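You operate a simulated robot arm through the tools that you are given. There is no shell and no other tool. Be economical: measure what you need, move in short steps, check, and stop when the job is done.

Carry out the task below with a simulated two-armed robot. There is one attempt and no reset: what you move stays moved.

JOB
On the steel table top, fold the grey rag in half, so that it is half as long.

Only the result counts: the job must be done as asked and must still hold three seconds after the hand-in. Knocking over, shifting, dropping, spilling or breaking anything else fails it. Flat cloth is picked up by pressing the open fingertips on it (5 to 10 N) and closing them slowly along it; thin cloth reads only 2 to 8 mm in the jaws.

ROBOT AND FRAMES
Two 6-joint arms with two-finger parallel grippers on one trunk, on a base that drives. Base frame: it is fixed to the floor where the robot stands at the start and does not move with it; the origin is under the middle of the robot, x ahead of it, y to its left, z up. Lengths are in mm, angles in rad, forces in N, time in s.
The left shoulder is at the start at [60, 187, 972], the right one opposite. Places, roughly: steel table top [1300, 100, 700]. Payload 1.57 kg a hand.
The tool frame of a hand sits at the grasp point between the pads (the TCP): z along the fingers, y along the line on which they close. The tips reach 30 mm beyond it. Largest opening 110 mm; finger width 24, thickness 12; the body of the gripper, 48 by 112 mm, starts 78 mm behind the TCP.
Orientation is that of the tool frame in the base frame, as a unit quaternion [x, y, z, w]. With the fingers straight down and closing along the base's y, the tool's x points along the base's -x, its y along +y and its z along -z.

CONTROLS
- The arms move only by the tool nudge_tool. It takes "left_rows", "right_rows" or both (then of equal length, played together; a hand with none holds still); each is one flat list of numbers, 7 for each row, row after row: the gripper command, from -1 (shut) to 1 (fully open), values between in proportion, then the shift along the base's x, y, z in units of 20 mm (1.0 is 20 mm), then the turn, a rotation vector about the base's x, y, z in units of 5 degrees (1.0 is 5 degrees). In form: [fingers, tx, ty, tz, wx, wy, wz, fingers, tx, ty, tz, wx, wy, wz, ...]. A call has 1 to 20 rows; each row shifts and turns the commanded pose from where the row before left it. A call with a number of a shift or a turn outside -1 to 1 is refused whole. Rows are played at 5 a second. More than 50 mm and 0.15 rad between two rows, or a gripper value outside its range, and nothing of the call is played. Where a pose cannot be reached the arm comes as near as it can. A force on the tool above 40 N (or 10 N above the force at the start of the call, whichever is more), or a blocked arm, ends the call early, and 0.2 s more pass. The fingers move at their own pace (about 153 mm/s each) and stop on an object; they squeeze with about 21 N. The grip force told is the motor's: it shows also when the fingers shut on nothing. Time passes only in rows, and 0.2 s behind the last, so rows that do not move let the fingers close. It gives the time, the measured TCP pose, the force on the tool (base axes), the opening and the grip force at its end, in the units of the frame above (readings bear some noise).
- Cameras (640 x 400 px; columns grow to the right, rows downward): "scene" is now at [3.1, -5.2, 1497]; the picture's right is [0.05, -1.00, 0.00], its down [-0.82, -0.04, -0.56] and it looks along [0.56, 0.03, -0.83] (base axes); focal length 257 px, centre (320, 200). "left" rides on the left gripper at [70, -16, -141] in its tool frame; the picture's right is [0.23, 0.97, 0.00], its down [-0.86, 0.20, -0.48] and it looks along [-0.47, 0.11, 0.88] (tool axes); focal length 222 px, centre (320, 200). "right" rides on the right gripper at [70, 16, -141] in its tool frame; the picture's right is [-0.23, 0.97, 0.00], its down [-0.86, -0.20, -0.48] and it looks along [-0.47, -0.11, 0.88] (tool axes); focal length 222 px, centre (320, 200). There is no depth. A picture from a camera that has moved, and an enlarged one, comes with that camera's place and axes in the base frame and with its lens. The place of the scene camera against the robot may be out by one fixed shift of up to 25 mm in any direction.
- get_image(camera): a new picture of that camera. The clock stands still meanwhile.
- slide_trunk(by): slides the trunk up (or, below 0, down) by that many mm; the arms and the scene camera ride with it, the base frame stays. It gives what a move gives, with no picture.
- roll_base(legs): drives the robot by 1 to 6 legs, each [ahead, left, turn to the left] in mm, mm and rad, along the robot's own axes; the way and the turn of a leg run together, so that a leg with both is an arc; at most 1500 mm and 3.142 rad a leg. The arms and the cameras ride along, it lands a little off, and it stops where it bumps. It gives what a move gives.
- turn_head(pan, tilt): turns the head with the scene camera to pan (to the left, within 1.501 rad either way) and tilt (down, from -0.506 to 1.204), counted from straight ahead of the robot. It gives what a move gives.
- enlarge(camera, box): a new picture of the part [left, top, right, bottom] of that camera's present view, enlarged. The clock stands still meanwhile.
- finish_job(): hands the job in; it is judged then, once.

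Go step by step. Nothing tells you exact positions but the pictures and the camera data: compare them with the known pose of the tool, close in by small moves and look again before you grip or let go. The budget is 120 turns and 100 pictures, counting those below and the enlarged ones. Unless the task says otherwise, let go and move clear before handing in, and close with one line.

The tools are called after "Emit:" as a command line: name --argument value ..., lists and objects as JSON in quotes. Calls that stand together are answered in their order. nudge_tool: Moves the arms, as the interface text tells. Its arguments: {"type":"object","properties":{"left_rows":{"type":"array"},"right_rows":{"type":"array"}},"required":[]} The other tools are called the same way: slide_trunk (by) slides the trunk up or down; roll_base (legs) drives the base; turn_head (pan, tilt) turns the head that bears the scene camera; get_image (camera) takes a picture; enlarge (camera, box) takes an enlarged picture of a part of a camera's view; finish_job () hands the job in.

At the start:

```text
time_s: 0.0
left_position: [386.0, 125.1, 935.9]
left_orientation: [0.0, 1.0, 0.0, 0.0]
left_force: [0.9, 0.3, -1.0]
left_width: 110.2
left_grasp_force: 0.1
right_position: [391.2, -183.4, 956.1]
right_orientation: [0.0, 1.0, 0.0, 0.0]
right_force: [0.4, -0.5, 0.2]
right_width: 110.0
right_grasp_force: 0.1
trunk travel left (down, up): [-600.0, 390.0]
robot x, y, heading: [2.3, 2.1, 0.004]
head pan, tilt: [0.049, 0.972]
```

scene: 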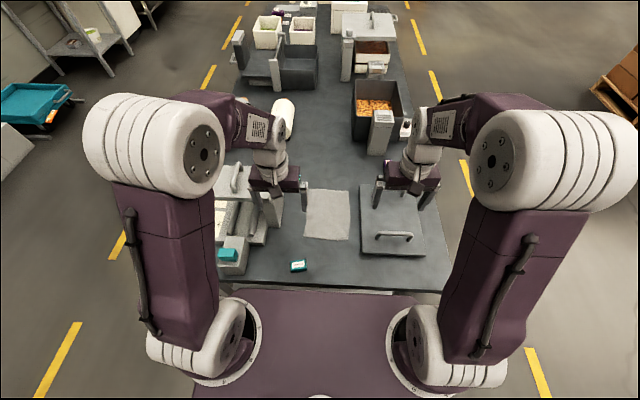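
right: 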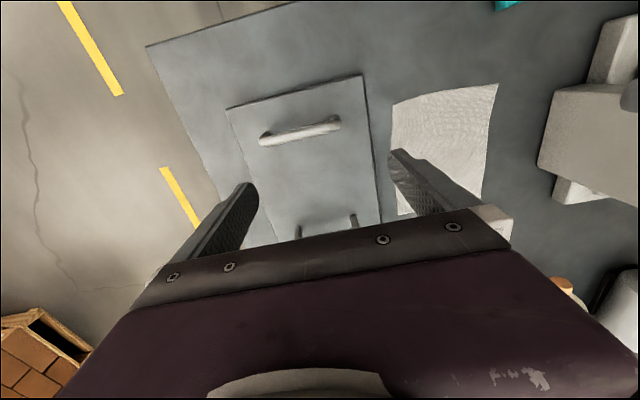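
left: 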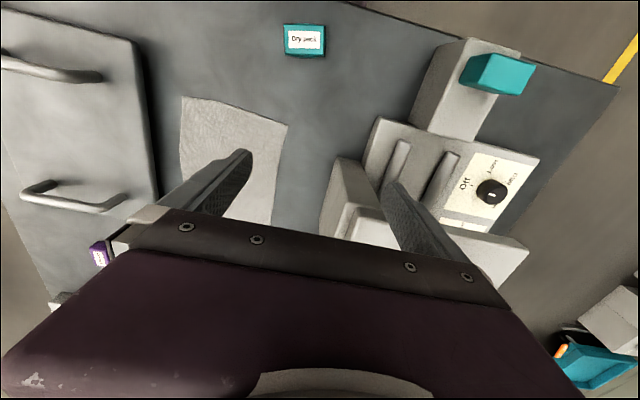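

I see a light grey cloth near (484, -5) on the long table right in front. I'll check the rest of the table for any other rags before moving.

Emit:
turn_head --pan 0.05 --tilt 0.55

Emit:
enlarge --camera "scene" --box '[200, 0, 440, 200]'

Emit:
turn_head --pan 0.0 --tilt 1.1

Emit:
enlarge --camera "scene" --box '[210, 80, 450, 230]'

```text
time_s: 0.9
left_position: [386.6, 125.1, 935.3]
left_orientation: [0.0, 1.0, 0.001, 0.0]
left_force: [-0.6, 0.5, 0.3]
left_width: 110.0
left_grasp_force: 0.0
right_position: [392.4, -183.0, 955.5]
right_orientation: [0.0, 1.0, 0.001, 0.0]
right_force: [-0.7, 0.1, 0.2]
right_width: 110.2
right_grasp_force: 0.0
trunk travel left (down, up): [-600.0, 390.0]
robot x, y, heading: [-1.9, -0.6, 0.001]
head pan, tilt: [0.051, 0.55]
```

```text
2.00 times, centred on (320, 100) of scene
camera zoom: at [21.4, -4.2, 1531.5], right [0.05, -1.0, 0.0], down [-0.52, -0.03, -0.85], along [0.85, 0.04, -0.52], focal length 514 px, centre (320, 400)
```

zoom: 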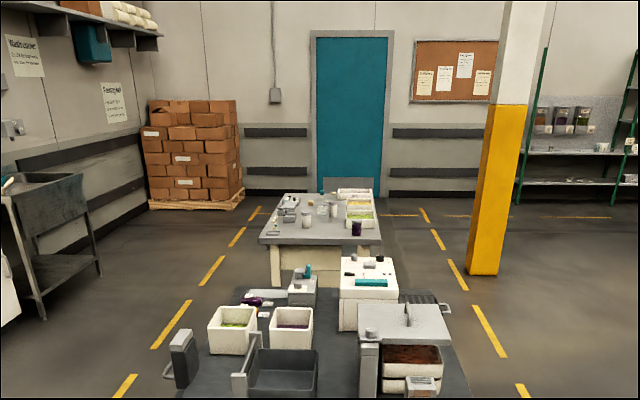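

```text
time_s: 1.9
left_position: [386.8, 124.0, 934.8]
left_orientation: [0.0, 1.0, -0.001, 0.001]
left_force: [0.1, 0.2, -1.1]
left_width: 109.9
left_grasp_force: 0.0
right_position: [392.0, -183.6, 955.7]
right_orientation: [0.0, 1.0, -0.001, 0.0]
right_force: [-0.3, 0.3, -0.8]
right_width: 109.9
right_grasp_force: 0.0
trunk travel left (down, up): [-600.0, 390.0]
robot x, y, heading: [0.3, -0.8, 0.002]
head pan, tilt: [0.0, 1.1]
```

```text
2.67 times, centred on (330, 155) of scene
camera zoom: at [-5.0, -8.7, 1488.5], right [0.0, -1.0, 0.0], down [-0.89, 0.0, -0.45], along [0.45, 0.0, -0.89], focal length 685 px, centre (293, 320)
```

zoom: 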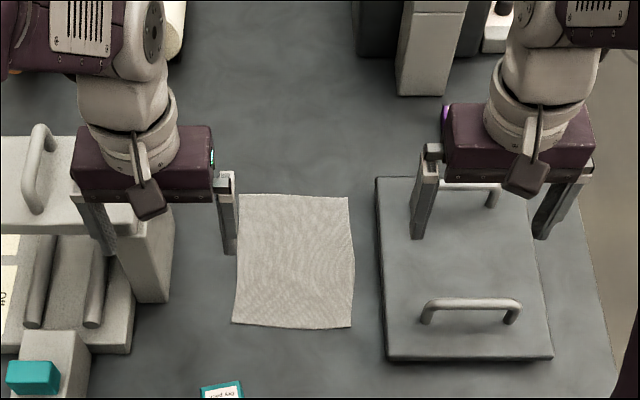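

The only rag is this one: about 207 mm along x (394 to 602) and 157 mm along y (-87 to 69), give or take the camera shift. I'll turn both hands a quarter turn with their cameras outboard, so the fingers close along x, and hover over the two near corners.

Emit:
nudge_tool --left_rows '[-0.5, 0.03, -0.194, -0.24, 0, 0, -1, -0.5, 0.03, -0.194, -0.24, 0, 0, -1, -0.5, 0.03, -0.194, -0.24, 0, 0, -1, -0.5, 0.03, -0.194, -0.24, 0, 0, -1, -0.5, 0.03, -0.194, -0.24, 0, 0, -1, -0.5, 0.03, -0.194, -0.24, 0, 0, -1, -0.5, 0.03, -0.194, -0.24, 0, 0, -1, -0.5, 0.03, -0.194, -0.24, 0, 0, -1, -0.5, 0.03, -0.194, -0.24, 0, 0, -1, -0.5, 0.03, -0.194, -0.24, 0, 0, -1, -0.5, 0.03, -0.194, -0.24, 0, 0, -1, -0.5, 0.03, -0.194, -0.24, 0, 0, -1, -0.5, 0.03, -0.194, -0.24, 0, 0, -1, -0.5, 0.03, -0.194, -0.24, 0, 0, -1, -0.5, 0.03, -0.194, -0.24, 0, 0, -1, -0.5, 0.03, -0.194, -0.24, 0, 0, -1, -0.5, 0.03, -0.194, -0.24, 0, 0, -1, -0.5, 0.03, -0.194, -0.24, 0, 0, -1]' --right_rows '[-0.5, 0.015, 0.308, -0.294, 0, 0, 1, -0.5, 0.015, 0.308, -0.294, 0, 0, 1, -0.5, 0.015, 0.308, -0.294, 0, 0, 1, -0.5, 0.015, 0.308, -0.294, 0, 0, 1, -0.5, 0.015, 0.308, -0.294, 0, 0, 1, -0.5, 0.015, 0.308, -0.294, 0, 0, 1, -0.5, 0.015, 0.308, -0.294, 0, 0, 1, -0.5, 0.015, 0.308, -0.294, 0, 0, 1, -0.5, 0.015, 0.308, -0.294, 0, 0, 1, -0.5, 0.015, 0.308, -0.294, 0, 0, 1, -0.5, 0.015, 0.308, -0.294, 0, 0, 1, -0.5, 0.015, 0.308, -0.294, 0, 0, 1, -0.5, 0.015, 0.308, -0.294, 0, 0, 1, -0.5, 0.015, 0.308, -0.294, 0, 0, 1, -0.5, 0.015, 0.308, -0.294, 0, 0, 1, -0.5, 0.015, 0.308, -0.294, 0, 0, 1, -0.5, 0.015, 0.308, -0.294, 0, 0, 1, -0.5, 0.015, 0.308, -0.294, 0, 0, 1]'

Emit:
get_image --camera "left"

Emit:
get_image --camera "right"

Emit:
get_image --camera "scene"

```text
time_s: 5.7
left_position: [397.6, 54.6, 848.7]
left_orientation: [0.708, 0.707, 0.0, -0.001]
left_force: [0.5, 0.9, 0.6]
left_width: 27.6
left_grasp_force: 0.0
right_position: [397.9, -70.3, 848.8]
right_orientation: [0.707, -0.707, 0.0, 0.0]
right_force: [0.0, 0.4, -0.4]
right_width: 27.5
right_grasp_force: 0.1
trunk travel left (down, up): [-600.0, 390.0]
robot x, y, heading: [-2.5, 1.5, 0.001]
head pan, tilt: [0.0, 1.1]
```

```text
94 pictures are left
camera left: at [381.5, 124.0, 989.8], right [0.97, 0.23, 0.0], down [0.2, -0.86, 0.48], along [0.11, -0.47, -0.88], focal length 222 px, centre (320, 200)
```

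left: 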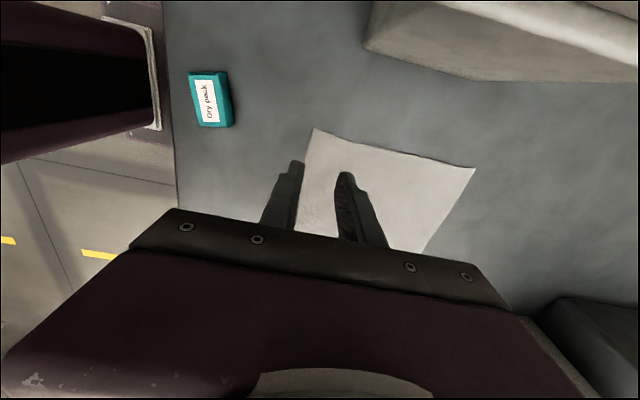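

```text
93 pictures are left
camera right: at [382.2, -139.6, 990.7], right [-0.97, 0.23, 0.0], down [0.2, 0.86, 0.48], along [0.11, 0.47, -0.88], focal length 222 px, centre (320, 200)
```

right: 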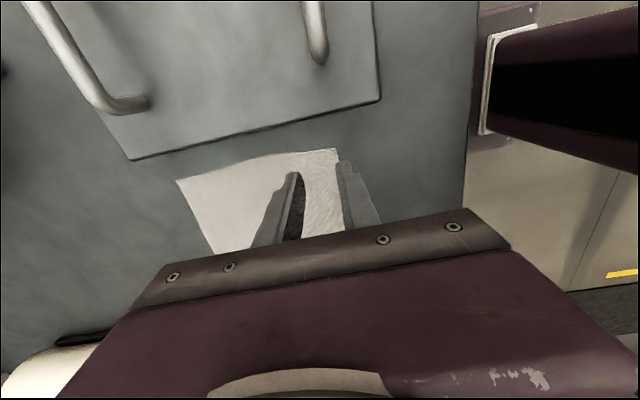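

```text
92 pictures are left
camera scene: at [-4.7, -8.7, 1488.4], right [0.0, -1.0, 0.0], down [-0.89, 0.0, -0.45], along [0.45, 0.0, -0.89], focal length 257 px, centre (320, 200)
```

scene: 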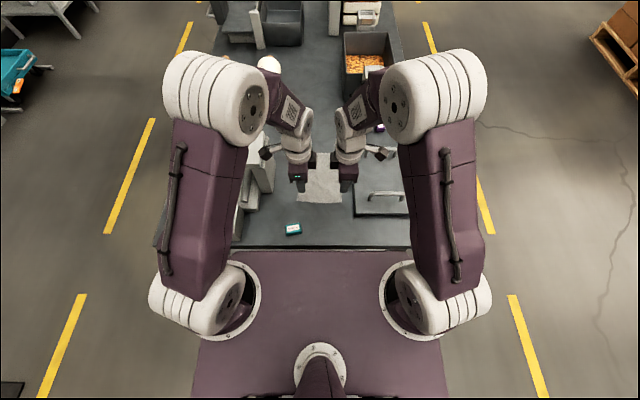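

By comparing the hand and scene views, the surface comes out nearer z≈740 than 690, so the rag measures about 147 × 196 mm with its near edge at x≈383. I'll lower halfway, shift onto the corners and look again.

Emit:
nudge_tool --left_rows '[-0.5, 0, 0.15, -1, 0, 0, 0, -0.5, 0, 0.15, -1, 0, 0, 0]' --right_rows '[-0.5, -0.1, 0.35, -1, 0, 0, 0, -0.5, -0.1, 0.35, -1, 0, 0, 0]'

Emit:
enlarge --camera "left" --box '[200, 80, 440, 230]'

Emit:
enlarge --camera "right" --box '[200, 80, 440, 230]'

```text
time_s: 6.2
left_position: [397.5, 61.7, 810.4]
left_orientation: [0.707, 0.707, -0.001, -0.001]
left_force: [-0.4, -0.1, 0.0]
left_width: 27.4
left_grasp_force: 0.1
right_position: [392.8, -55.8, 808.7]
right_orientation: [-0.707, 0.707, 0.0, 0.0]
right_force: [-0.1, 0.2, -0.7]
right_width: 27.7
right_grasp_force: 0.0
trunk travel left (down, up): [-600.0, 390.0]
robot x, y, heading: [0.3, -0.6, 0.001]
head pan, tilt: [0.0, 1.1]
```

```text
2.67 times, centred on (320, 155) of left
camera zoom: at [381.1, 131.1, 951.4], right [0.97, 0.23, 0.0], down [0.2, -0.85, 0.48], along [0.11, -0.47, -0.88], focal length 592 px, centre (320, 320)
```

zoom: 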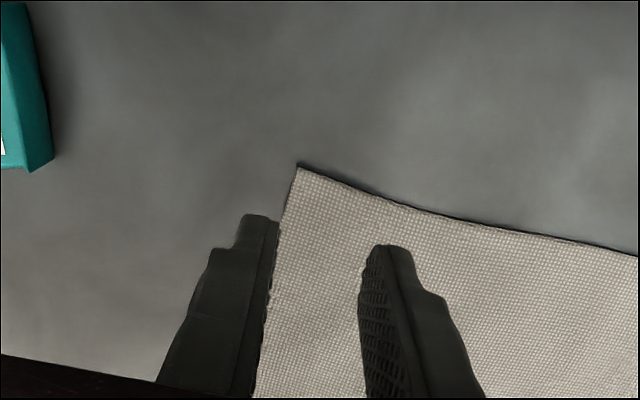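

```text
2.67 times, centred on (320, 155) of right
camera zoom: at [377.6, -124.0, 951.2], right [-0.97, 0.23, 0.0], down [0.2, 0.86, 0.48], along [0.11, 0.47, -0.88], focal length 592 px, centre (320, 320)
```

zoom: 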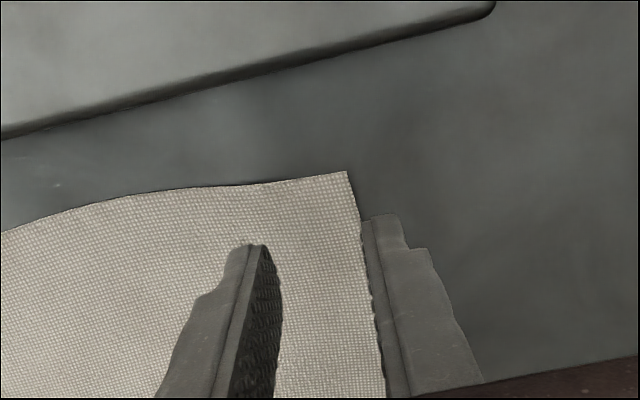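

Both hands straddle the near corners at (385, 77) and (381, -67), with the surface at z≈736. I'll shift a little further in so both tips land on cloth, then lower to just above it.

Emit:
nudge_tool --left_rows '[-0.56, 0.17, 0, -1, 0, 0, 0, -0.56, 0.16, 0, -0.8, 0, 0, 0, -0.56, 0, 0, -0.15, 0, 0, 0, -0.56, 0, 0, 0, 0, 0, 0]' --right_rows '[-0.56, 0.17, 0.15, -1, 0, 0, 0, -0.56, 0.16, 0, -0.8, 0, 0, 0, -0.56, 0, 0, -0.1, 0, 0, 0, -0.56, 0, 0, 0, 0, 0, 0]'

Emit:
enlarge --camera "left" --box '[200, 80, 440, 230]'

Emit:
enlarge --camera "right" --box '[200, 80, 440, 230]'

```text
time_s: 7.2
left_position: [401.5, 60.7, 771.8]
left_orientation: [0.707, 0.707, 0.001, 0.002]
left_force: [1.7, 0.5, 15.3]
left_width: 24.1
left_grasp_force: 0.1
right_position: [399.1, -53.8, 771.8]
right_orientation: [0.707, -0.707, 0.001, -0.001]
right_force: [0.6, 0.0, 8.8]
right_width: 23.7
right_grasp_force: 0.0
trunk travel left (down, up): [-600.0, 390.0]
robot x, y, heading: [0.2, -0.4, 0.0]
head pan, tilt: [0.0, 1.1]
```

```text
2.67 times, centred on (320, 155) of left
camera zoom: at [385.4, 130.2, 912.1], right [0.97, 0.23, 0.0], down [0.2, -0.85, 0.48], along [0.11, -0.47, -0.88], focal length 592 px, centre (320, 320)
```

zoom: 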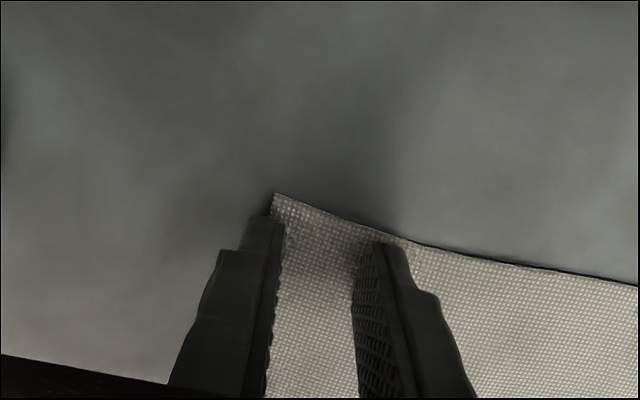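

```text
2.67 times, centred on (320, 155) of right
camera zoom: at [383.8, -122.6, 913.7], right [-0.97, 0.23, 0.0], down [0.2, 0.85, 0.48], along [0.11, 0.47, -0.88], focal length 592 px, centre (320, 320)
```

zoom: 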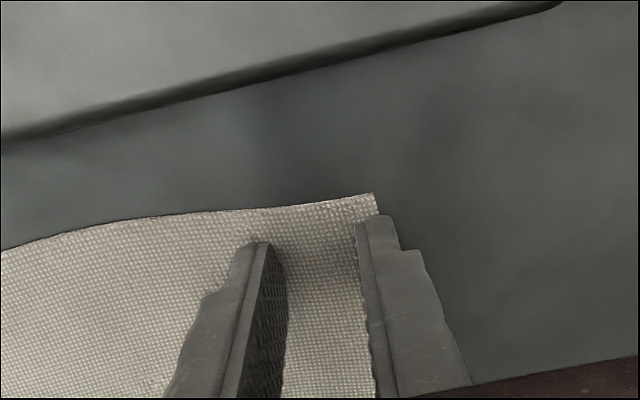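

Both tips press the cloth (left 15 N, right 9 N). I'll ease the left up slightly and close both slowly.

Emit:
nudge_tool --left_rows '[-0.56, 0, 0, -0.0, 0, 0, 0, -0.6, 0, 0, 0.03, 0, 0, 0, -0.64, 0, 0, 0, 0, 0, 0, -0.68, 0, 0, 0, 0, 0, 0, -0.72, 0, 0, 0, 0, 0, 0, -0.76, 0, 0, 0, 0, 0, 0, -0.8, 0, 0, 0, 0, 0, 0, -0.84, 0, 0, 0, 0, 0, 0, -0.88, 0, 0, 0, 0, 0, 0, -0.92, 0, 0, 0, 0, 0, 0, -0.96, 0, 0, 0, 0, 0, 0, -1, 0, 0, 0, 0, 0, 0, -1, 0, 0, 0, 0, 0, 0, -1, 0, 0, 0, 0, 0, 0]' --right_rows '[-0.56, 0, 0, 0, 0, 0, 0, -0.6, 0, 0, 0, 0, 0, 0, -0.64, 0, 0, 0, 0, 0, 0, -0.68, 0, 0, 0, 0, 0, 0, -0.72, 0, 0, 0, 0, 0, 0, -0.76, 0, 0, 0, 0, 0, 0, -0.8, 0, 0, 0, 0, 0, 0, -0.84, 0, 0, 0, 0, 0, 0, -0.88, 0, 0, 0, 0, 0, 0, -0.92, 0, 0, 0, 0, 0, 0, -0.96, 0, 0, 0, 0, 0, 0, -1, 0, 0, 0, 0, 0, 0, -1, 0, 0, 0, 0, 0, 0, -1, 0, 0, 0, 0, 0, 0]'

Emit:
enlarge --camera "left" --box '[200, 80, 440, 230]'

Emit:
enlarge --camera "right" --box '[200, 80, 440, 230]'

```text
time_s: 10.2
left_position: [400.7, 61.4, 771.6]
left_orientation: [0.707, 0.707, 0.0, 0.0]
left_force: [-0.1, -0.6, 5.3]
left_width: 2.1
left_grasp_force: 21.5
right_position: [398.1, -52.9, 770.8]
right_orientation: [-0.706, 0.708, -0.001, 0.001]
right_force: [1.3, 1.3, 20.3]
right_width: 2.5
right_grasp_force: 21.4
trunk travel left (down, up): [-600.0, 390.0]
robot x, y, heading: [0.1, -1.3, -0.001]
head pan, tilt: [0.0, 1.1]
```

```text
2.67 times, centred on (320, 155) of left
camera zoom: at [385.3, 131.0, 912.3], right [0.97, 0.23, 0.0], down [0.2, -0.85, 0.48], along [0.11, -0.47, -0.88], focal length 592 px, centre (320, 320)
```

zoom: 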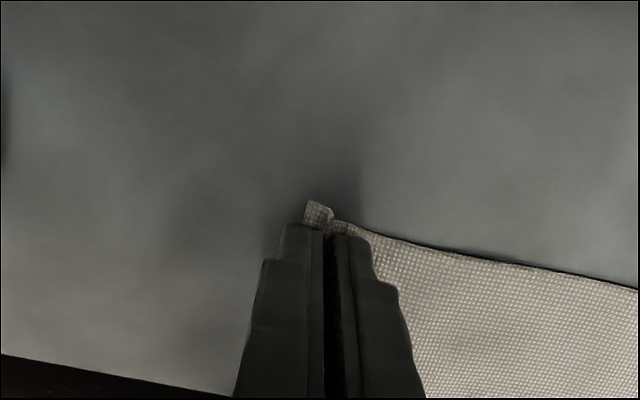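

```text
2.67 times, centred on (320, 155) of right
camera zoom: at [383.2, -122.3, 913.6], right [-0.97, 0.23, 0.0], down [0.2, 0.86, 0.48], along [0.11, 0.47, -0.88], focal length 592 px, centre (320, 320)
```

zoom: 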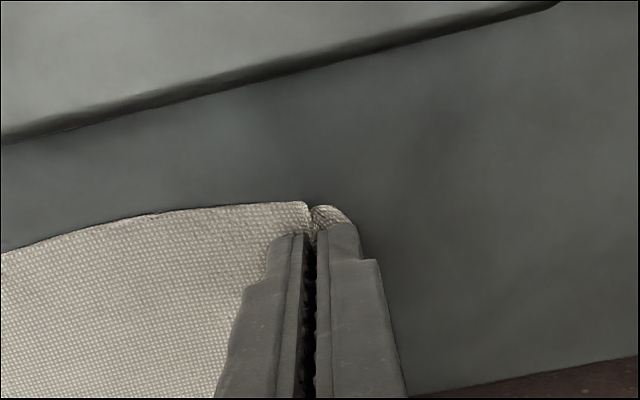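

Gripped, but carrying the edge outward with the fingers vertical would leave it turned back. It's better to grip the far edge and bring it toward me while tilting the fingers outward. I'll open slowly while still pressing to flatten the gather, then lift.

Emit:
nudge_tool --left_rows '[-0.92, 0, 0, 0, 0, 0, 0, -0.84, 0, 0, 0, 0, 0, 0, -0.76, 0, 0, 0, 0, 0, 0, -0.68, 0, 0, 0, 0, 0, 0, -0.6, 0, 0, 0, 0, 0, 0, -0.54, 0, 0, 0, 0, 0, 0, -0.54, 0, 0, 0.5, 0, 0, 0, -0.54, 0, 0, 1, 0, 0, 0, -0.54, 0, 0, 1, 0, 0, 0]' --right_rows '[-0.92, 0, 0, 0, 0, 0, 0, -0.84, 0, 0, 0, 0, 0, 0, -0.76, 0, 0, 0, 0, 0, 0, -0.68, 0, 0, 0, 0, 0, 0, -0.6, 0, 0, 0, 0, 0, 0, -0.54, 0, 0, 0, 0, 0, 0, -0.54, 0, 0, 0.5, 0, 0, 0, -0.54, 0, 0, 1, 0, 0, 0, -0.54, 0, 0, 1, 0, 0, 0]'

Emit:
get_image --camera "left"

Emit:
get_image --camera "right"

```text
time_s: 12.2
left_position: [402.3, 60.0, 819.7]
left_orientation: [0.707, 0.707, 0.0, 0.001]
left_force: [0.7, -0.7, 0.0]
left_width: 25.2
left_grasp_force: 0.1
right_position: [400.2, -52.2, 819.4]
right_orientation: [-0.707, 0.707, 0.0, -0.001]
right_force: [-0.6, 0.1, -0.3]
right_width: 25.2
right_grasp_force: 0.0
trunk travel left (down, up): [-600.0, 390.0]
robot x, y, heading: [3.0, -1.1, 0.001]
head pan, tilt: [0.0, 1.1]
```

```text
85 pictures are left
camera left: at [385.1, 129.9, 960.2], right [0.97, 0.23, 0.0], down [0.2, -0.86, 0.48], along [0.11, -0.47, -0.88], focal length 222 px, centre (320, 200)
```

left: 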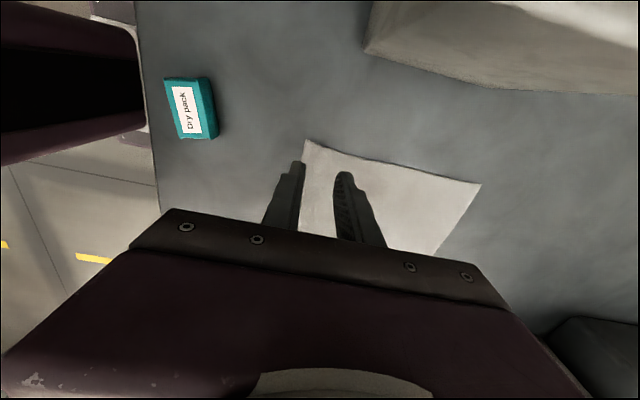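

```text
84 pictures are left
camera right: at [385.6, -121.6, 962.2], right [-0.97, 0.23, 0.0], down [0.2, 0.86, 0.48], along [0.11, 0.47, -0.88], focal length 222 px, centre (320, 200)
```

right: 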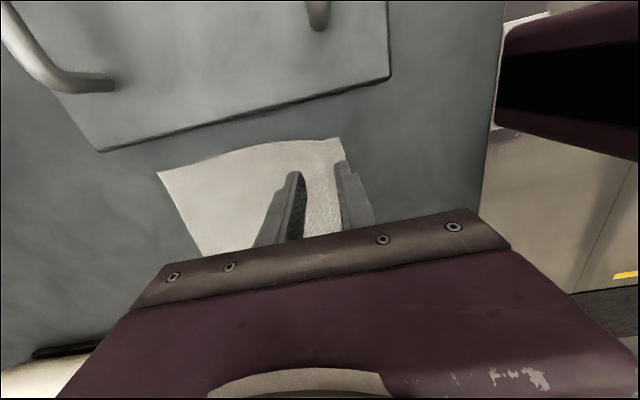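

The rag is flat again, with far corners at about (574, 72) and (573, -75). I'll move both hands above them and look.

Emit:
nudge_tool --left_rows '[-0.54, 0.7, 0, 0.5, 0, 0, 0, -0.54, 1, 0, 0.5, 0, 0, 0, -0.54, 1, 0, 0, 0, 0, 0, -0.54, 1, 0, 0, 0, 0, 0, -0.54, 1, 0, 0, 0, 0, 0, -0.54, 1, 0, 0, 0, 0, 0, -0.54, 1, -0.1, 0, 0, 0, 0, -0.54, 0.9, -0.1, 0, 0, 0, 0, -0.54, 0, 0, 0, 0, 0, 0]' --right_rows '[-0.54, 0.7, 0, 0.5, 0, 0, 0, -0.54, 1, 0, 0.5, 0, 0, 0, -0.54, 1, -0.1, 0, 0, 0, 0, -0.54, 1, -0.1, 0, 0, 0, 0, -0.54, 1, -0.1, 0, 0, 0, 0, -0.54, 1, -0.1, 0, 0, 0, 0, -0.54, 1, 0, 0, 0, 0, 0, -0.54, 0.9, 0, 0, 0, 0, 0, -0.54, 0, 0, 0, 0, 0, 0]'

Emit:
get_image --camera "left"

Emit:
get_image --camera "right"

Emit:
enlarge --camera "scene" --box '[210, 80, 450, 230]'

```text
time_s: 14.2
left_position: [556.8, 56.2, 841.4]
left_orientation: [0.708, 0.707, 0.0, 0.0]
left_force: [-0.4, -0.7, 0.4]
left_width: 25.3
left_grasp_force: 0.0
right_position: [553.1, -61.7, 840.6]
right_orientation: [0.707, -0.707, 0.001, 0.0]
right_force: [-0.2, 0.1, 0.5]
right_width: 25.4
right_grasp_force: 0.1
trunk travel left (down, up): [-600.0, 390.0]
robot x, y, heading: [2.1, -0.2, 0.001]
head pan, tilt: [0.0, 1.1]
```

```text
83 pictures are left
camera left: at [540.5, 126.4, 981.9], right [0.97, 0.23, 0.0], down [0.2, -0.86, 0.48], along [0.11, -0.47, -0.88], focal length 222 px, centre (320, 200)
```

left: 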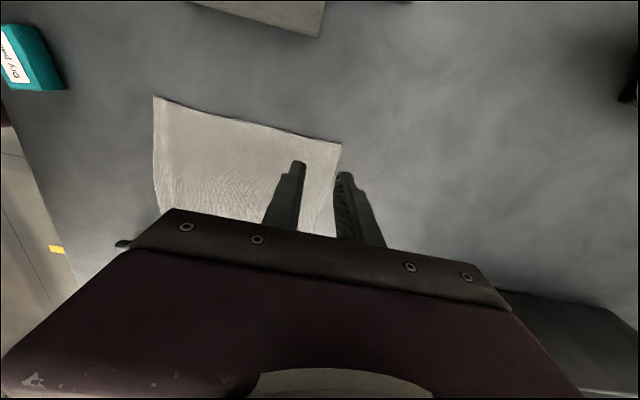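

```text
82 pictures are left
camera right: at [537.3, -130.8, 983.4], right [-0.97, 0.23, 0.0], down [0.2, 0.86, 0.48], along [0.11, 0.47, -0.88], focal length 222 px, centre (320, 200)
```

right: 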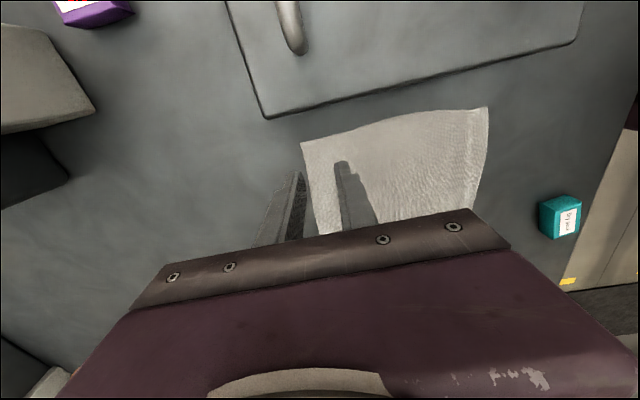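

```text
2.67 times, centred on (330, 155) of scene
camera zoom: at [-5.9, -8.6, 1488.4], right [0.0, -1.0, 0.0], down [-0.89, 0.0, -0.45], along [0.45, 0.0, -0.89], focal length 685 px, centre (293, 320)
```

zoom: 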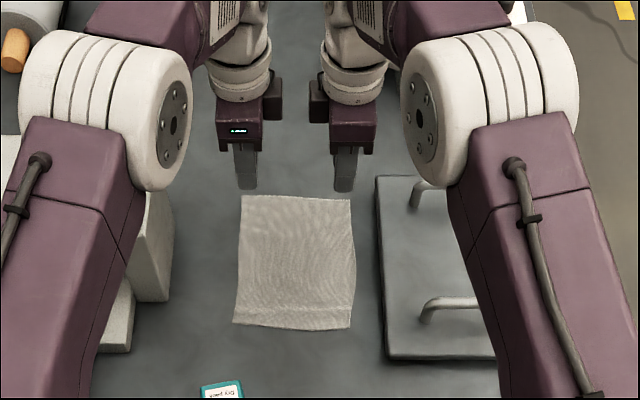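

Reach is fine: far corners are at (577, 69) and (570, -75), and the surroundings are clear. I'll lower both hands to press lightly.

Emit:
nudge_tool --left_rows '[-0.56, 0.1, -0.05, -1, 0, 0, 0, -0.56, 0.1, 0, -1, 0, 0, 0, -0.56, 0, 0, -0.9, 0, 0, 0, -0.56, 0, 0, -0.35, 0, 0, 0, -0.56, 0, 0, -0.15, 0, 0, 0, -0.56, 0, 0, 0, 0, 0, 0]' --right_rows '[-0.56, 0.05, 0.05, -1, 0, 0, 0, -0.56, 0, 0, -1, 0, 0, 0, -0.56, 0, 0, -0.9, 0, 0, 0, -0.56, 0, 0, -0.35, 0, 0, 0, -0.56, 0, 0, -0.15, 0, 0, 0, -0.56, 0, 0, 0, 0, 0, 0]'

Emit:
enlarge --camera "left" --box '[200, 80, 440, 230]'

Emit:
enlarge --camera "right" --box '[200, 80, 440, 230]'

```text
time_s: 15.7
left_position: [559.7, 56.0, 772.3]
left_orientation: [0.707, 0.707, 0.0, 0.001]
left_force: [-0.4, -0.1, 1.2]
left_width: 24.4
left_grasp_force: 0.1
right_position: [553.6, -61.2, 774.9]
right_orientation: [0.707, -0.707, 0.0, 0.0]
right_force: [-0.3, 0.1, 0.0]
right_width: 24.2
right_grasp_force: 0.1
trunk travel left (down, up): [-600.0, 390.0]
robot x, y, heading: [-0.1, 0.2, 0.004]
head pan, tilt: [0.0, 1.1]
```

```text
2.67 times, centred on (320, 155) of left
camera zoom: at [544.0, 125.9, 912.6], right [0.97, 0.23, 0.0], down [0.2, -0.85, 0.48], along [0.11, -0.47, -0.88], focal length 592 px, centre (320, 320)
```

zoom: 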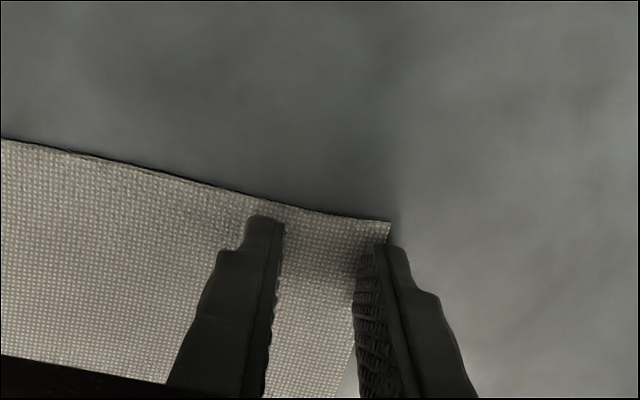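

```text
2.67 times, centred on (320, 155) of right
camera zoom: at [538.9, -130.1, 917.3], right [-0.97, 0.23, 0.0], down [0.2, 0.86, 0.48], along [0.11, 0.47, -0.88], focal length 592 px, centre (320, 320)
```

zoom: 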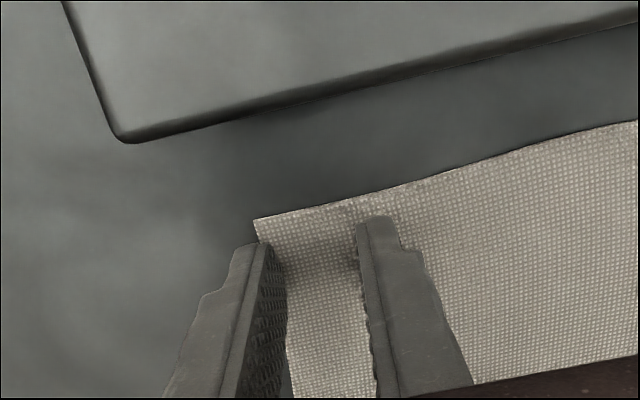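

Left just touches; the right is still about 2–3 mm up. I'll press both a little and close slowly.

Emit:
nudge_tool --left_rows '[-0.56, -0.1, 0, -0.05, 0, 0, 0, -0.56, 0, 0, 0, 0, 0, 0]' --right_rows '[-0.56, -0.05, 0, -0.16, 0, 0, 0, -0.56, 0, 0, 0, 0, 0, 0]'

```text
time_s: 16.2
left_position: [557.6, 56.9, 771.1]
left_orientation: [0.707, 0.707, 0.0, 0.0]
left_force: [0.0, 0.4, 2.0]
left_width: 24.2
left_grasp_force: 0.0
right_position: [552.2, -61.7, 771.8]
right_orientation: [-0.707, 0.707, -0.001, 0.001]
right_force: [0.4, -0.3, 4.2]
right_width: 24.3
right_grasp_force: 0.1
trunk travel left (down, up): [-600.0, 390.0]
robot x, y, heading: [0.3, -1.3, 0.0]
head pan, tilt: [0.0, 1.1]
```

Emit:
nudge_tool --left_rows '[-0.56, 0, 0, -0.06, 0, 0, 0, -0.6, 0, 0, 0, 0, 0, 0, -0.64, 0, 0, 0, 0, 0, 0, -0.68, 0, 0, 0, 0, 0, 0, -0.72, 0, 0, 0, 0, 0, 0, -0.76, 0, 0, 0, 0, 0, 0, -0.8, 0, 0, 0, 0, 0, 0, -0.84, 0, 0, 0, 0, 0, 0, -0.88, 0, 0, 0, 0, 0, 0, -0.92, 0, 0, 0, 0, 0, 0, -0.96, 0, 0, 0, 0, 0, 0, -1, 0, 0, 0, 0, 0, 0, -1, 0, 0, 0, 0, 0, 0, -1, 0, 0, 0, 0, 0, 0]' --right_rows '[-0.56, 0, 0, -0.04, 0, 0, 0, -0.6, 0, 0, 0, 0, 0, 0, -0.64, 0, 0, 0, 0, 0, 0, -0.68, 0, 0, 0, 0, 0, 0, -0.72, 0, 0, 0, 0, 0, 0, -0.76, 0, 0, 0, 0, 0, 0, -0.8, 0, 0, 0, 0, 0, 0, -0.84, 0, 0, 0, 0, 0, 0, -0.88, 0, 0, 0, 0, 0, 0, -0.92, 0, 0, 0, 0, 0, 0, -0.96, 0, 0, 0, 0, 0, 0, -1, 0, 0, 0, 0, 0, 0, -1, 0, 0, 0, 0, 0, 0, -1, 0, 0, 0, 0, 0, 0]'

Emit:
enlarge --camera "left" --box '[200, 80, 440, 230]'

Emit:
enlarge --camera "right" --box '[200, 80, 440, 230]'

```text
time_s: 19.2
left_position: [555.7, 56.4, 771.0]
left_orientation: [0.707, 0.707, 0.001, 0.001]
left_force: [0.3, 0.1, 6.5]
left_width: 2.5
left_grasp_force: 21.6
right_position: [551.6, -60.9, 770.5]
right_orientation: [-0.707, 0.707, -0.001, 0.0]
right_force: [0.2, -0.9, 18.7]
right_width: 2.6
right_grasp_force: 21.0
trunk travel left (down, up): [-600.0, 390.0]
robot x, y, heading: [0.1, 2.3, -0.001]
head pan, tilt: [0.0, 1.1]
```

```text
2.67 times, centred on (320, 155) of left
camera zoom: at [539.2, 125.5, 912.2], right [0.97, 0.23, 0.0], down [0.2, -0.85, 0.48], along [0.11, -0.47, -0.88], focal length 592 px, centre (320, 320)
```

zoom: 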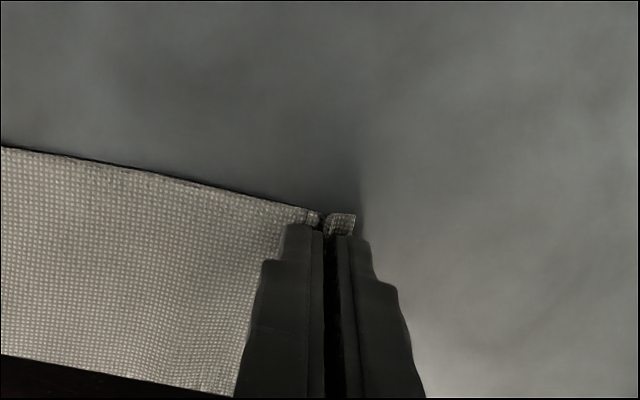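

```text
2.67 times, centred on (320, 155) of right
camera zoom: at [535.6, -130.2, 913.6], right [-0.97, 0.23, 0.0], down [0.2, 0.86, 0.48], along [0.11, 0.47, -0.88], focal length 592 px, centre (320, 320)
```

zoom: 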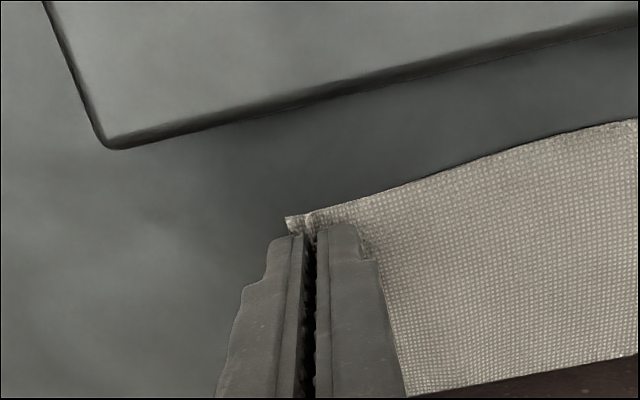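

Both far corners are gripped at about 2.5 mm. Next is the first half of the fold: an arc up and toward me, tilting the fingertips outward by 25°.

Emit:
nudge_tool --left_rows '[-1, 0, 0, 0.6, 0, 0, 0, -1, -0.2, 0.02, 0.7, 0, 0, 0, -1, -0.5, 0.03, 0.65, 0, -1, 0, -1, -0.7, 0.03, 0.55, 0, -1, 0, -1, -0.85, 0.03, 0.4, 0, -1, 0, -1, -0.95, 0.03, 0.3, 0, -1, 0, -1, -0.95, 0.03, 0.15, 0, -1, 0]' --right_rows '[-1, 0, 0, 0.6, 0, 0, 0, -1, -0.2, 0.03, 0.7, 0, 0, 0, -1, -0.5, 0.04, 0.65, 0, -1, 0, -1, -0.7, 0.04, 0.55, 0, -1, 0, -1, -0.85, 0.04, 0.4, 0, -1, 0, -1, -0.95, 0.04, 0.3, 0, -1, 0, -1, -0.95, 0.04, 0.15, 0, -1, 0]'

Emit:
enlarge --camera "scene" --box '[210, 80, 450, 230]'

Emit:
get_image --camera "left"

Emit:
get_image --camera "right"

```text
time_s: 20.9
left_position: [482.2, 59.0, 839.2]
left_orientation: [0.692, 0.692, 0.147, 0.144]
left_force: [1.0, -3.2, 0.3]
left_width: 2.3
left_grasp_force: 20.7
left hand out of reach, approached as far as the arm can: row 7
right_position: [480.2, -60.4, 834.6]
right_orientation: [-0.692, 0.694, -0.145, 0.136]
right_force: [0.3, 1.7, -0.4]
right_width: 2.1
right_grasp_force: 20.9
right hand out of reach, approached as far as the arm can: row 7
trunk travel left (down, up): [-600.0, 390.0]
robot x, y, heading: [-1.5, -2.1, -0.001]
head pan, tilt: [0.0, 1.1]
```

```text
2.67 times, centred on (330, 155) of scene
camera zoom: at [-5.3, -8.7, 1488.4], right [0.0, -1.0, 0.0], down [-0.89, 0.0, -0.45], along [0.45, 0.0, -0.89], focal length 685 px, centre (293, 320)
```

zoom: 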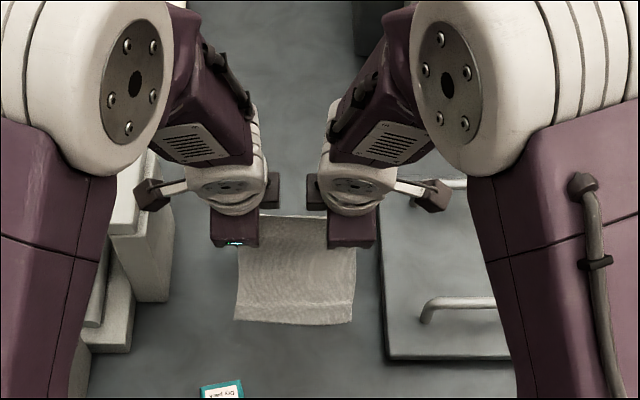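

```text
75 pictures are left
camera left: at [409.7, 128.4, 960.8], right [0.89, 0.23, 0.39], down [-0.01, -0.86, 0.52], along [0.45, -0.46, -0.76], focal length 222 px, centre (320, 200)
```

left: 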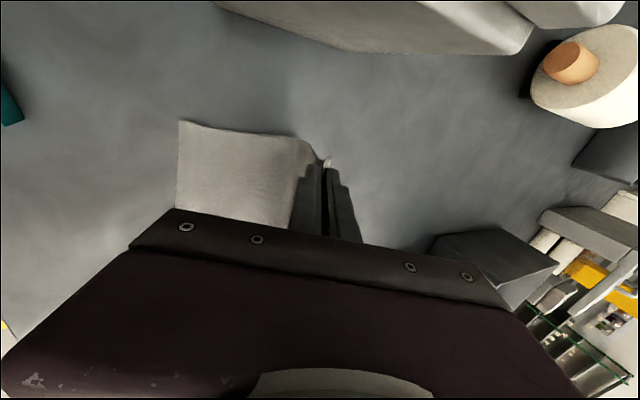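

```text
74 pictures are left
camera right: at [410.6, -126.3, 961.0], right [-0.9, 0.23, -0.38], down [0.0, 0.86, 0.51], along [0.44, 0.45, -0.77], focal length 222 px, centre (320, 200)
```

right: 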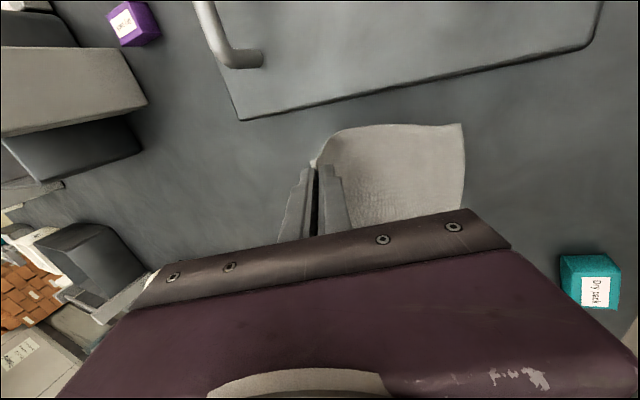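

The rag is half lifted and held well, but the arms run out of tilt this close in. I'll back the base up in small steps, moving the hands forward between steps, so they have room to tilt.

Emit:
roll_base --legs '[[-40, 0, 0]]'

Emit:
nudge_tool --left_rows '[-1, 0.7, 0, 0, 0, 0, 0, -1, 0.7, 0, 0, 0, 0, 0, -1, 0.6, 0, 0, 0, 0, 0]' --right_rows '[-1, 0.7, 0, 0, 0, 0, 0, -1, 0.7, 0, 0, 0, 0, 0, -1, 0.6, 0, 0, 0, 0, 0]'

Emit:
enlarge --camera "scene" --box '[210, 80, 450, 230]'

```text
time_s: 21.7
left_position: [443.6, 59.5, 837.7]
left_orientation: [0.691, 0.693, 0.147, 0.143]
left_force: [-1.0, -5.6, -0.3]
left_width: 2.3
left_grasp_force: 20.7
right_position: [440.9, -60.1, 834.6]
right_orientation: [-0.692, 0.694, -0.145, 0.135]
right_force: [-0.9, 5.2, 0.1]
right_width: 2.4
right_grasp_force: 21.1
trunk travel left (down, up): [-600.0, 390.0]
robot x, y, heading: [-38.3, -0.1, -0.004]
head pan, tilt: [0.0, 1.1]
```

```text
time_s: 22.5
left_position: [483.6, 61.2, 839.1]
left_orientation: [0.691, 0.692, 0.148, 0.144]
left_force: [0.4, -3.7, 0.3]
left_width: 2.5
left_grasp_force: 21.3
right_position: [483.0, -58.5, 834.1]
right_orientation: [-0.692, 0.695, -0.145, 0.135]
right_force: [0.1, 4.5, 0.4]
right_width: 2.4
right_grasp_force: 20.9
trunk travel left (down, up): [-600.0, 390.0]
robot x, y, heading: [-36.4, 0.2, 0.0]
head pan, tilt: [0.0, 1.1]
```

```text
2.67 times, centred on (330, 155) of scene
camera zoom: at [-43.1, -8.7, 1488.4], right [0.0, -1.0, 0.0], down [-0.89, 0.0, -0.45], along [0.45, 0.0, -0.89], focal length 685 px, centre (293, 320)
```

zoom: 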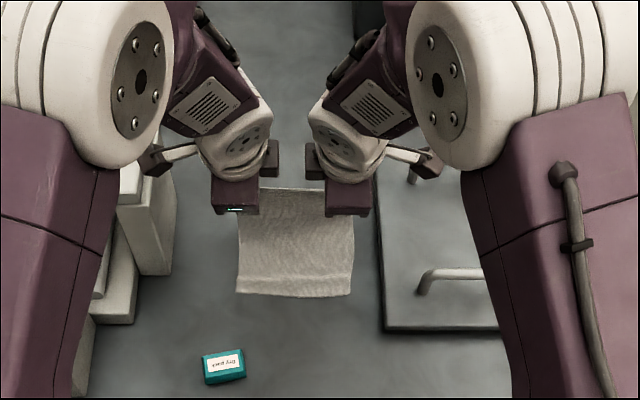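

That works: the near edge hasn't moved. Two more such steps.

Emit:
roll_base --legs '[[-40, 0, 0]]'

Emit:
nudge_tool --left_rows '[-1, 0.7, -0.05, 0, 0, 0, 0, -1, 0.7, 0, 0, 0, 0, 0, -1, 0.6, 0, 0, 0, 0, 0]' --right_rows '[-1, 0.7, 0.05, 0, 0, 0, 0, -1, 0.7, 0, 0, 0, 0, 0, -1, 0.6, 0, 0, 0, 0, 0]'

Emit:
roll_base --legs '[[-45, 0, 0]]'

Emit:
enlarge --camera "scene" --box '[210, 80, 450, 230]'

Emit:
get_image --camera "left"

Emit:
get_image --camera "right"

```text
time_s: 23.4
left_position: [443.8, 60.9, 838.8]
left_orientation: [0.691, 0.693, 0.147, 0.144]
left_force: [-0.3, -3.3, 0.0]
left_width: 2.6
left_grasp_force: 21.7
right_position: [443.9, -58.3, 834.8]
right_orientation: [-0.692, 0.694, -0.145, 0.135]
right_force: [-0.8, 4.3, 0.7]
right_width: 2.3
right_grasp_force: 20.4
trunk travel left (down, up): [-600.0, 390.0]
robot x, y, heading: [-80.4, -0.0, -0.001]
head pan, tilt: [0.0, 1.1]
```

```text
time_s: 24.2
left_position: [485.4, 60.7, 839.5]
left_orientation: [0.692, 0.693, 0.147, 0.143]
left_force: [0.2, -2.0, 0.2]
left_width: 2.2
left_grasp_force: 20.7
right_position: [484.1, -58.3, 833.4]
right_orientation: [-0.692, 0.694, -0.145, 0.134]
right_force: [0.5, 2.0, 0.0]
right_width: 2.2
right_grasp_force: 20.7
trunk travel left (down, up): [-600.0, 390.0]
robot x, y, heading: [-80.5, 3.8, 0.003]
head pan, tilt: [0.0, 1.1]
```

```text
time_s: 25.1
left_position: [438.4, 60.1, 839.0]
left_orientation: [0.691, 0.693, 0.147, 0.143]
left_force: [0.1, -1.7, 0.1]
left_width: 2.4
left_grasp_force: 21.0
right_position: [438.3, -57.9, 834.5]
right_orientation: [-0.692, 0.694, -0.146, 0.135]
right_force: [0.1, 2.3, -1.0]
right_width: 2.4
right_grasp_force: 21.2
trunk travel left (down, up): [-600.0, 390.0]
robot x, y, heading: [-125.6, -1.2, -0.001]
head pan, tilt: [0.0, 1.1]
```

```text
2.67 times, centred on (330, 155) of scene
camera zoom: at [-129.2, -8.7, 1488.4], right [0.0, -1.0, 0.0], down [-0.89, 0.0, -0.45], along [0.45, 0.0, -0.89], focal length 685 px, centre (293, 320)
```

zoom: 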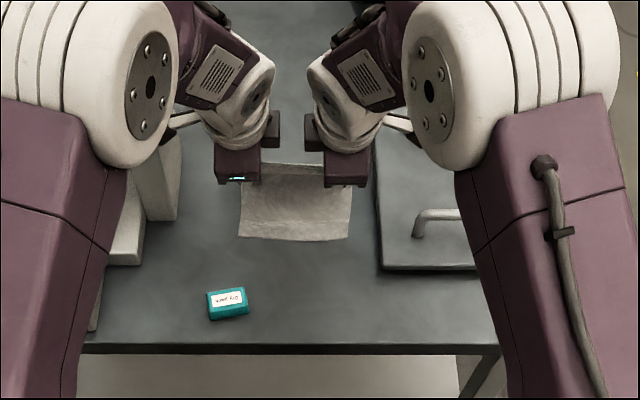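

```text
71 pictures are left
camera left: at [366.7, 129.1, 962.9], right [0.89, 0.23, 0.39], down [-0.01, -0.86, 0.51], along [0.45, -0.46, -0.76], focal length 222 px, centre (320, 200)
```

left: 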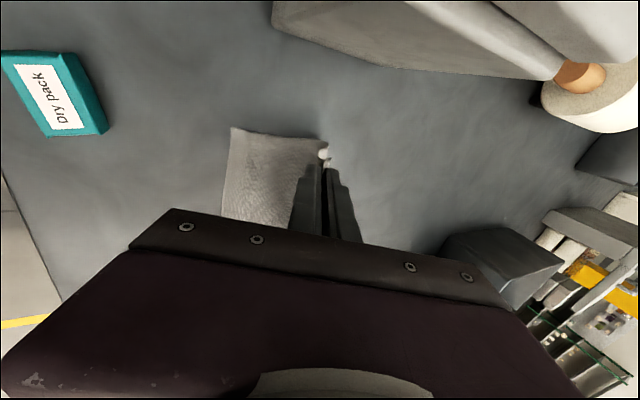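

```text
70 pictures are left
camera right: at [368.4, -124.1, 959.6], right [-0.9, 0.23, -0.38], down [0.0, 0.86, 0.51], along [0.44, 0.45, -0.77], focal length 222 px, centre (320, 200)
```

right: 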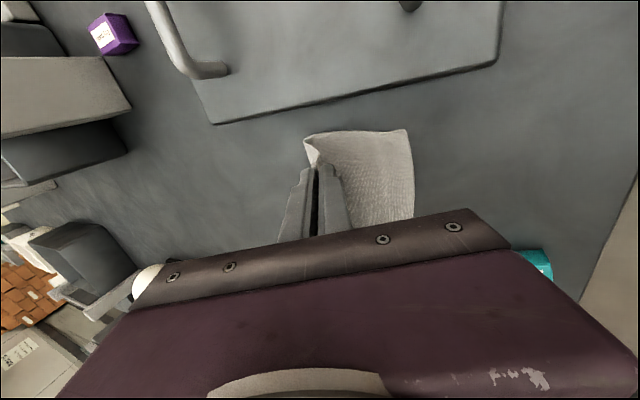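

The near edge is still at x≈386, and there's now room to work. I'll make the second half of the arc, with more tilt, stopping about 12 mm above the final height.

Emit:
nudge_tool --left_rows '[-1, -0.6, 0, -0.25, 0, -1, 0, -1, -0.5, 0, -0.4, 0, -1, 0, -1, -0.4, 0, -0.55, 0, -1, 0, -1, -0.3, 0, -0.65, 0, -1, 0, -1, -0.25, 0, -0.7, 0, 0, 0, -1, 0, 0, 0, 0, 0, 0]' --right_rows '[-1, -0.65, 0.1, -0.2, 0, -1, 0, -1, -0.55, 0.05, -0.35, 0, -1, 0, -1, -0.45, 0, -0.5, 0, -1, 0, -1, -0.35, 0, -0.6, 0, -1, 0, -1, -0.25, 0, -0.65, 0, 0, 0, -1, 0, 0, 0, 0, 0, 0]'

Emit:
enlarge --camera "scene" --box '[210, 80, 450, 230]'

Emit:
get_image --camera "left"

Emit:
get_image --camera "right"

```text
time_s: 26.5
left_position: [412.4, 76.3, 802.0]
left_orientation: [0.66, 0.667, 0.255, 0.233]
left_force: [-2.8, -30.6, -1.3]
left_width: 2.4
left_grasp_force: 20.8
left hand out of reach, approached as far as the arm can: row 1, 2, 3, 4
right_position: [402.3, -67.8, 795.1]
right_orientation: [-0.661, 0.672, -0.256, 0.214]
right_force: [2.9, 31.6, 1.9]
right_width: 1.9
right_grasp_force: 20.9
right hand out of reach, approached as far as the arm can: row 2, 3
trunk travel left (down, up): [-600.0, 390.0]
robot x, y, heading: [-124.8, -1.4, -0.004]
head pan, tilt: [0.0, 1.1]
```

```text
2.67 times, centred on (330, 155) of scene
camera zoom: at [-129.5, -8.7, 1488.4], right [0.0, -1.0, 0.0], down [-0.89, 0.0, -0.45], along [0.45, 0.0, -0.89], focal length 685 px, centre (293, 320)
```

zoom: 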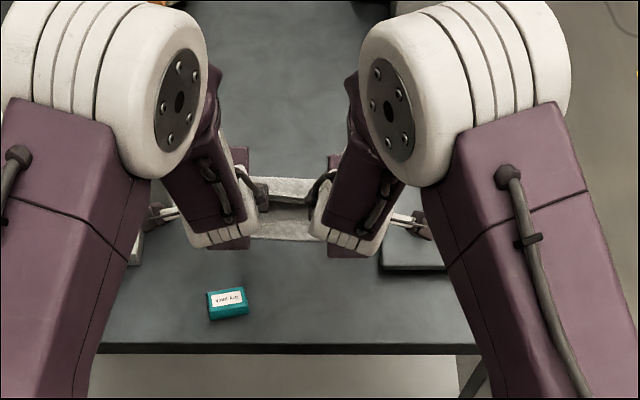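

```text
68 pictures are left
camera left: at [306.9, 141.3, 900.3], right [0.74, 0.23, 0.64], down [-0.14, -0.87, 0.47], along [0.66, -0.44, -0.61], focal length 222 px, centre (320, 200)
```

left: 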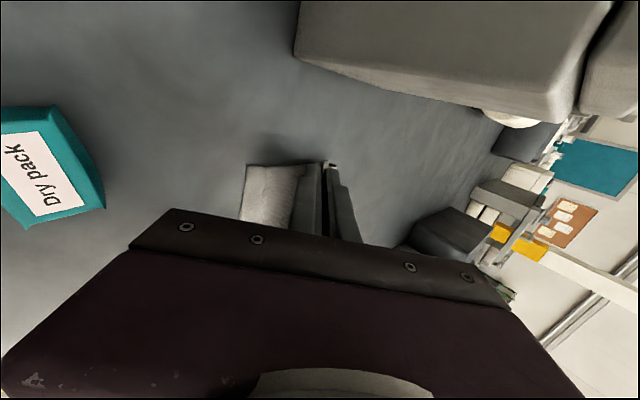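

```text
67 pictures are left
camera right: at [299.7, -127.9, 899.6], right [-0.75, 0.22, -0.62], down [-0.12, 0.88, 0.45], along [0.65, 0.41, -0.64], focal length 222 px, centre (320, 200)
```

right: 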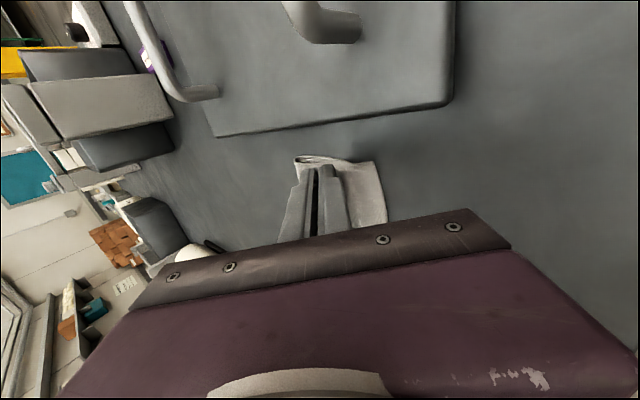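

Near the reach limit the hands drifted apart and the cloth is under 30 N of tension. I'll bring them back together now.

Emit:
nudge_tool --left_rows '[-1, 0, -0.4, 0, 0, 0, 0]' --right_rows '[-1, 0, 0.3, 0, 0, 0, 0]'

```text
time_s: 26.9
left_position: [412.3, 71.7, 801.6]
left_orientation: [0.657, 0.67, 0.257, 0.232]
left_force: [-0.4, -3.0, -0.1]
left_width: 2.2
left_grasp_force: 20.9
right_position: [401.2, -64.1, 794.4]
right_orientation: [-0.659, 0.674, -0.256, 0.213]
right_force: [0.4, 3.9, 0.3]
right_width: 1.7
right_grasp_force: 21.0
trunk travel left (down, up): [-600.0, 390.0]
robot x, y, heading: [-124.4, -1.2, 0.003]
head pan, tilt: [0.0, 1.1]
```

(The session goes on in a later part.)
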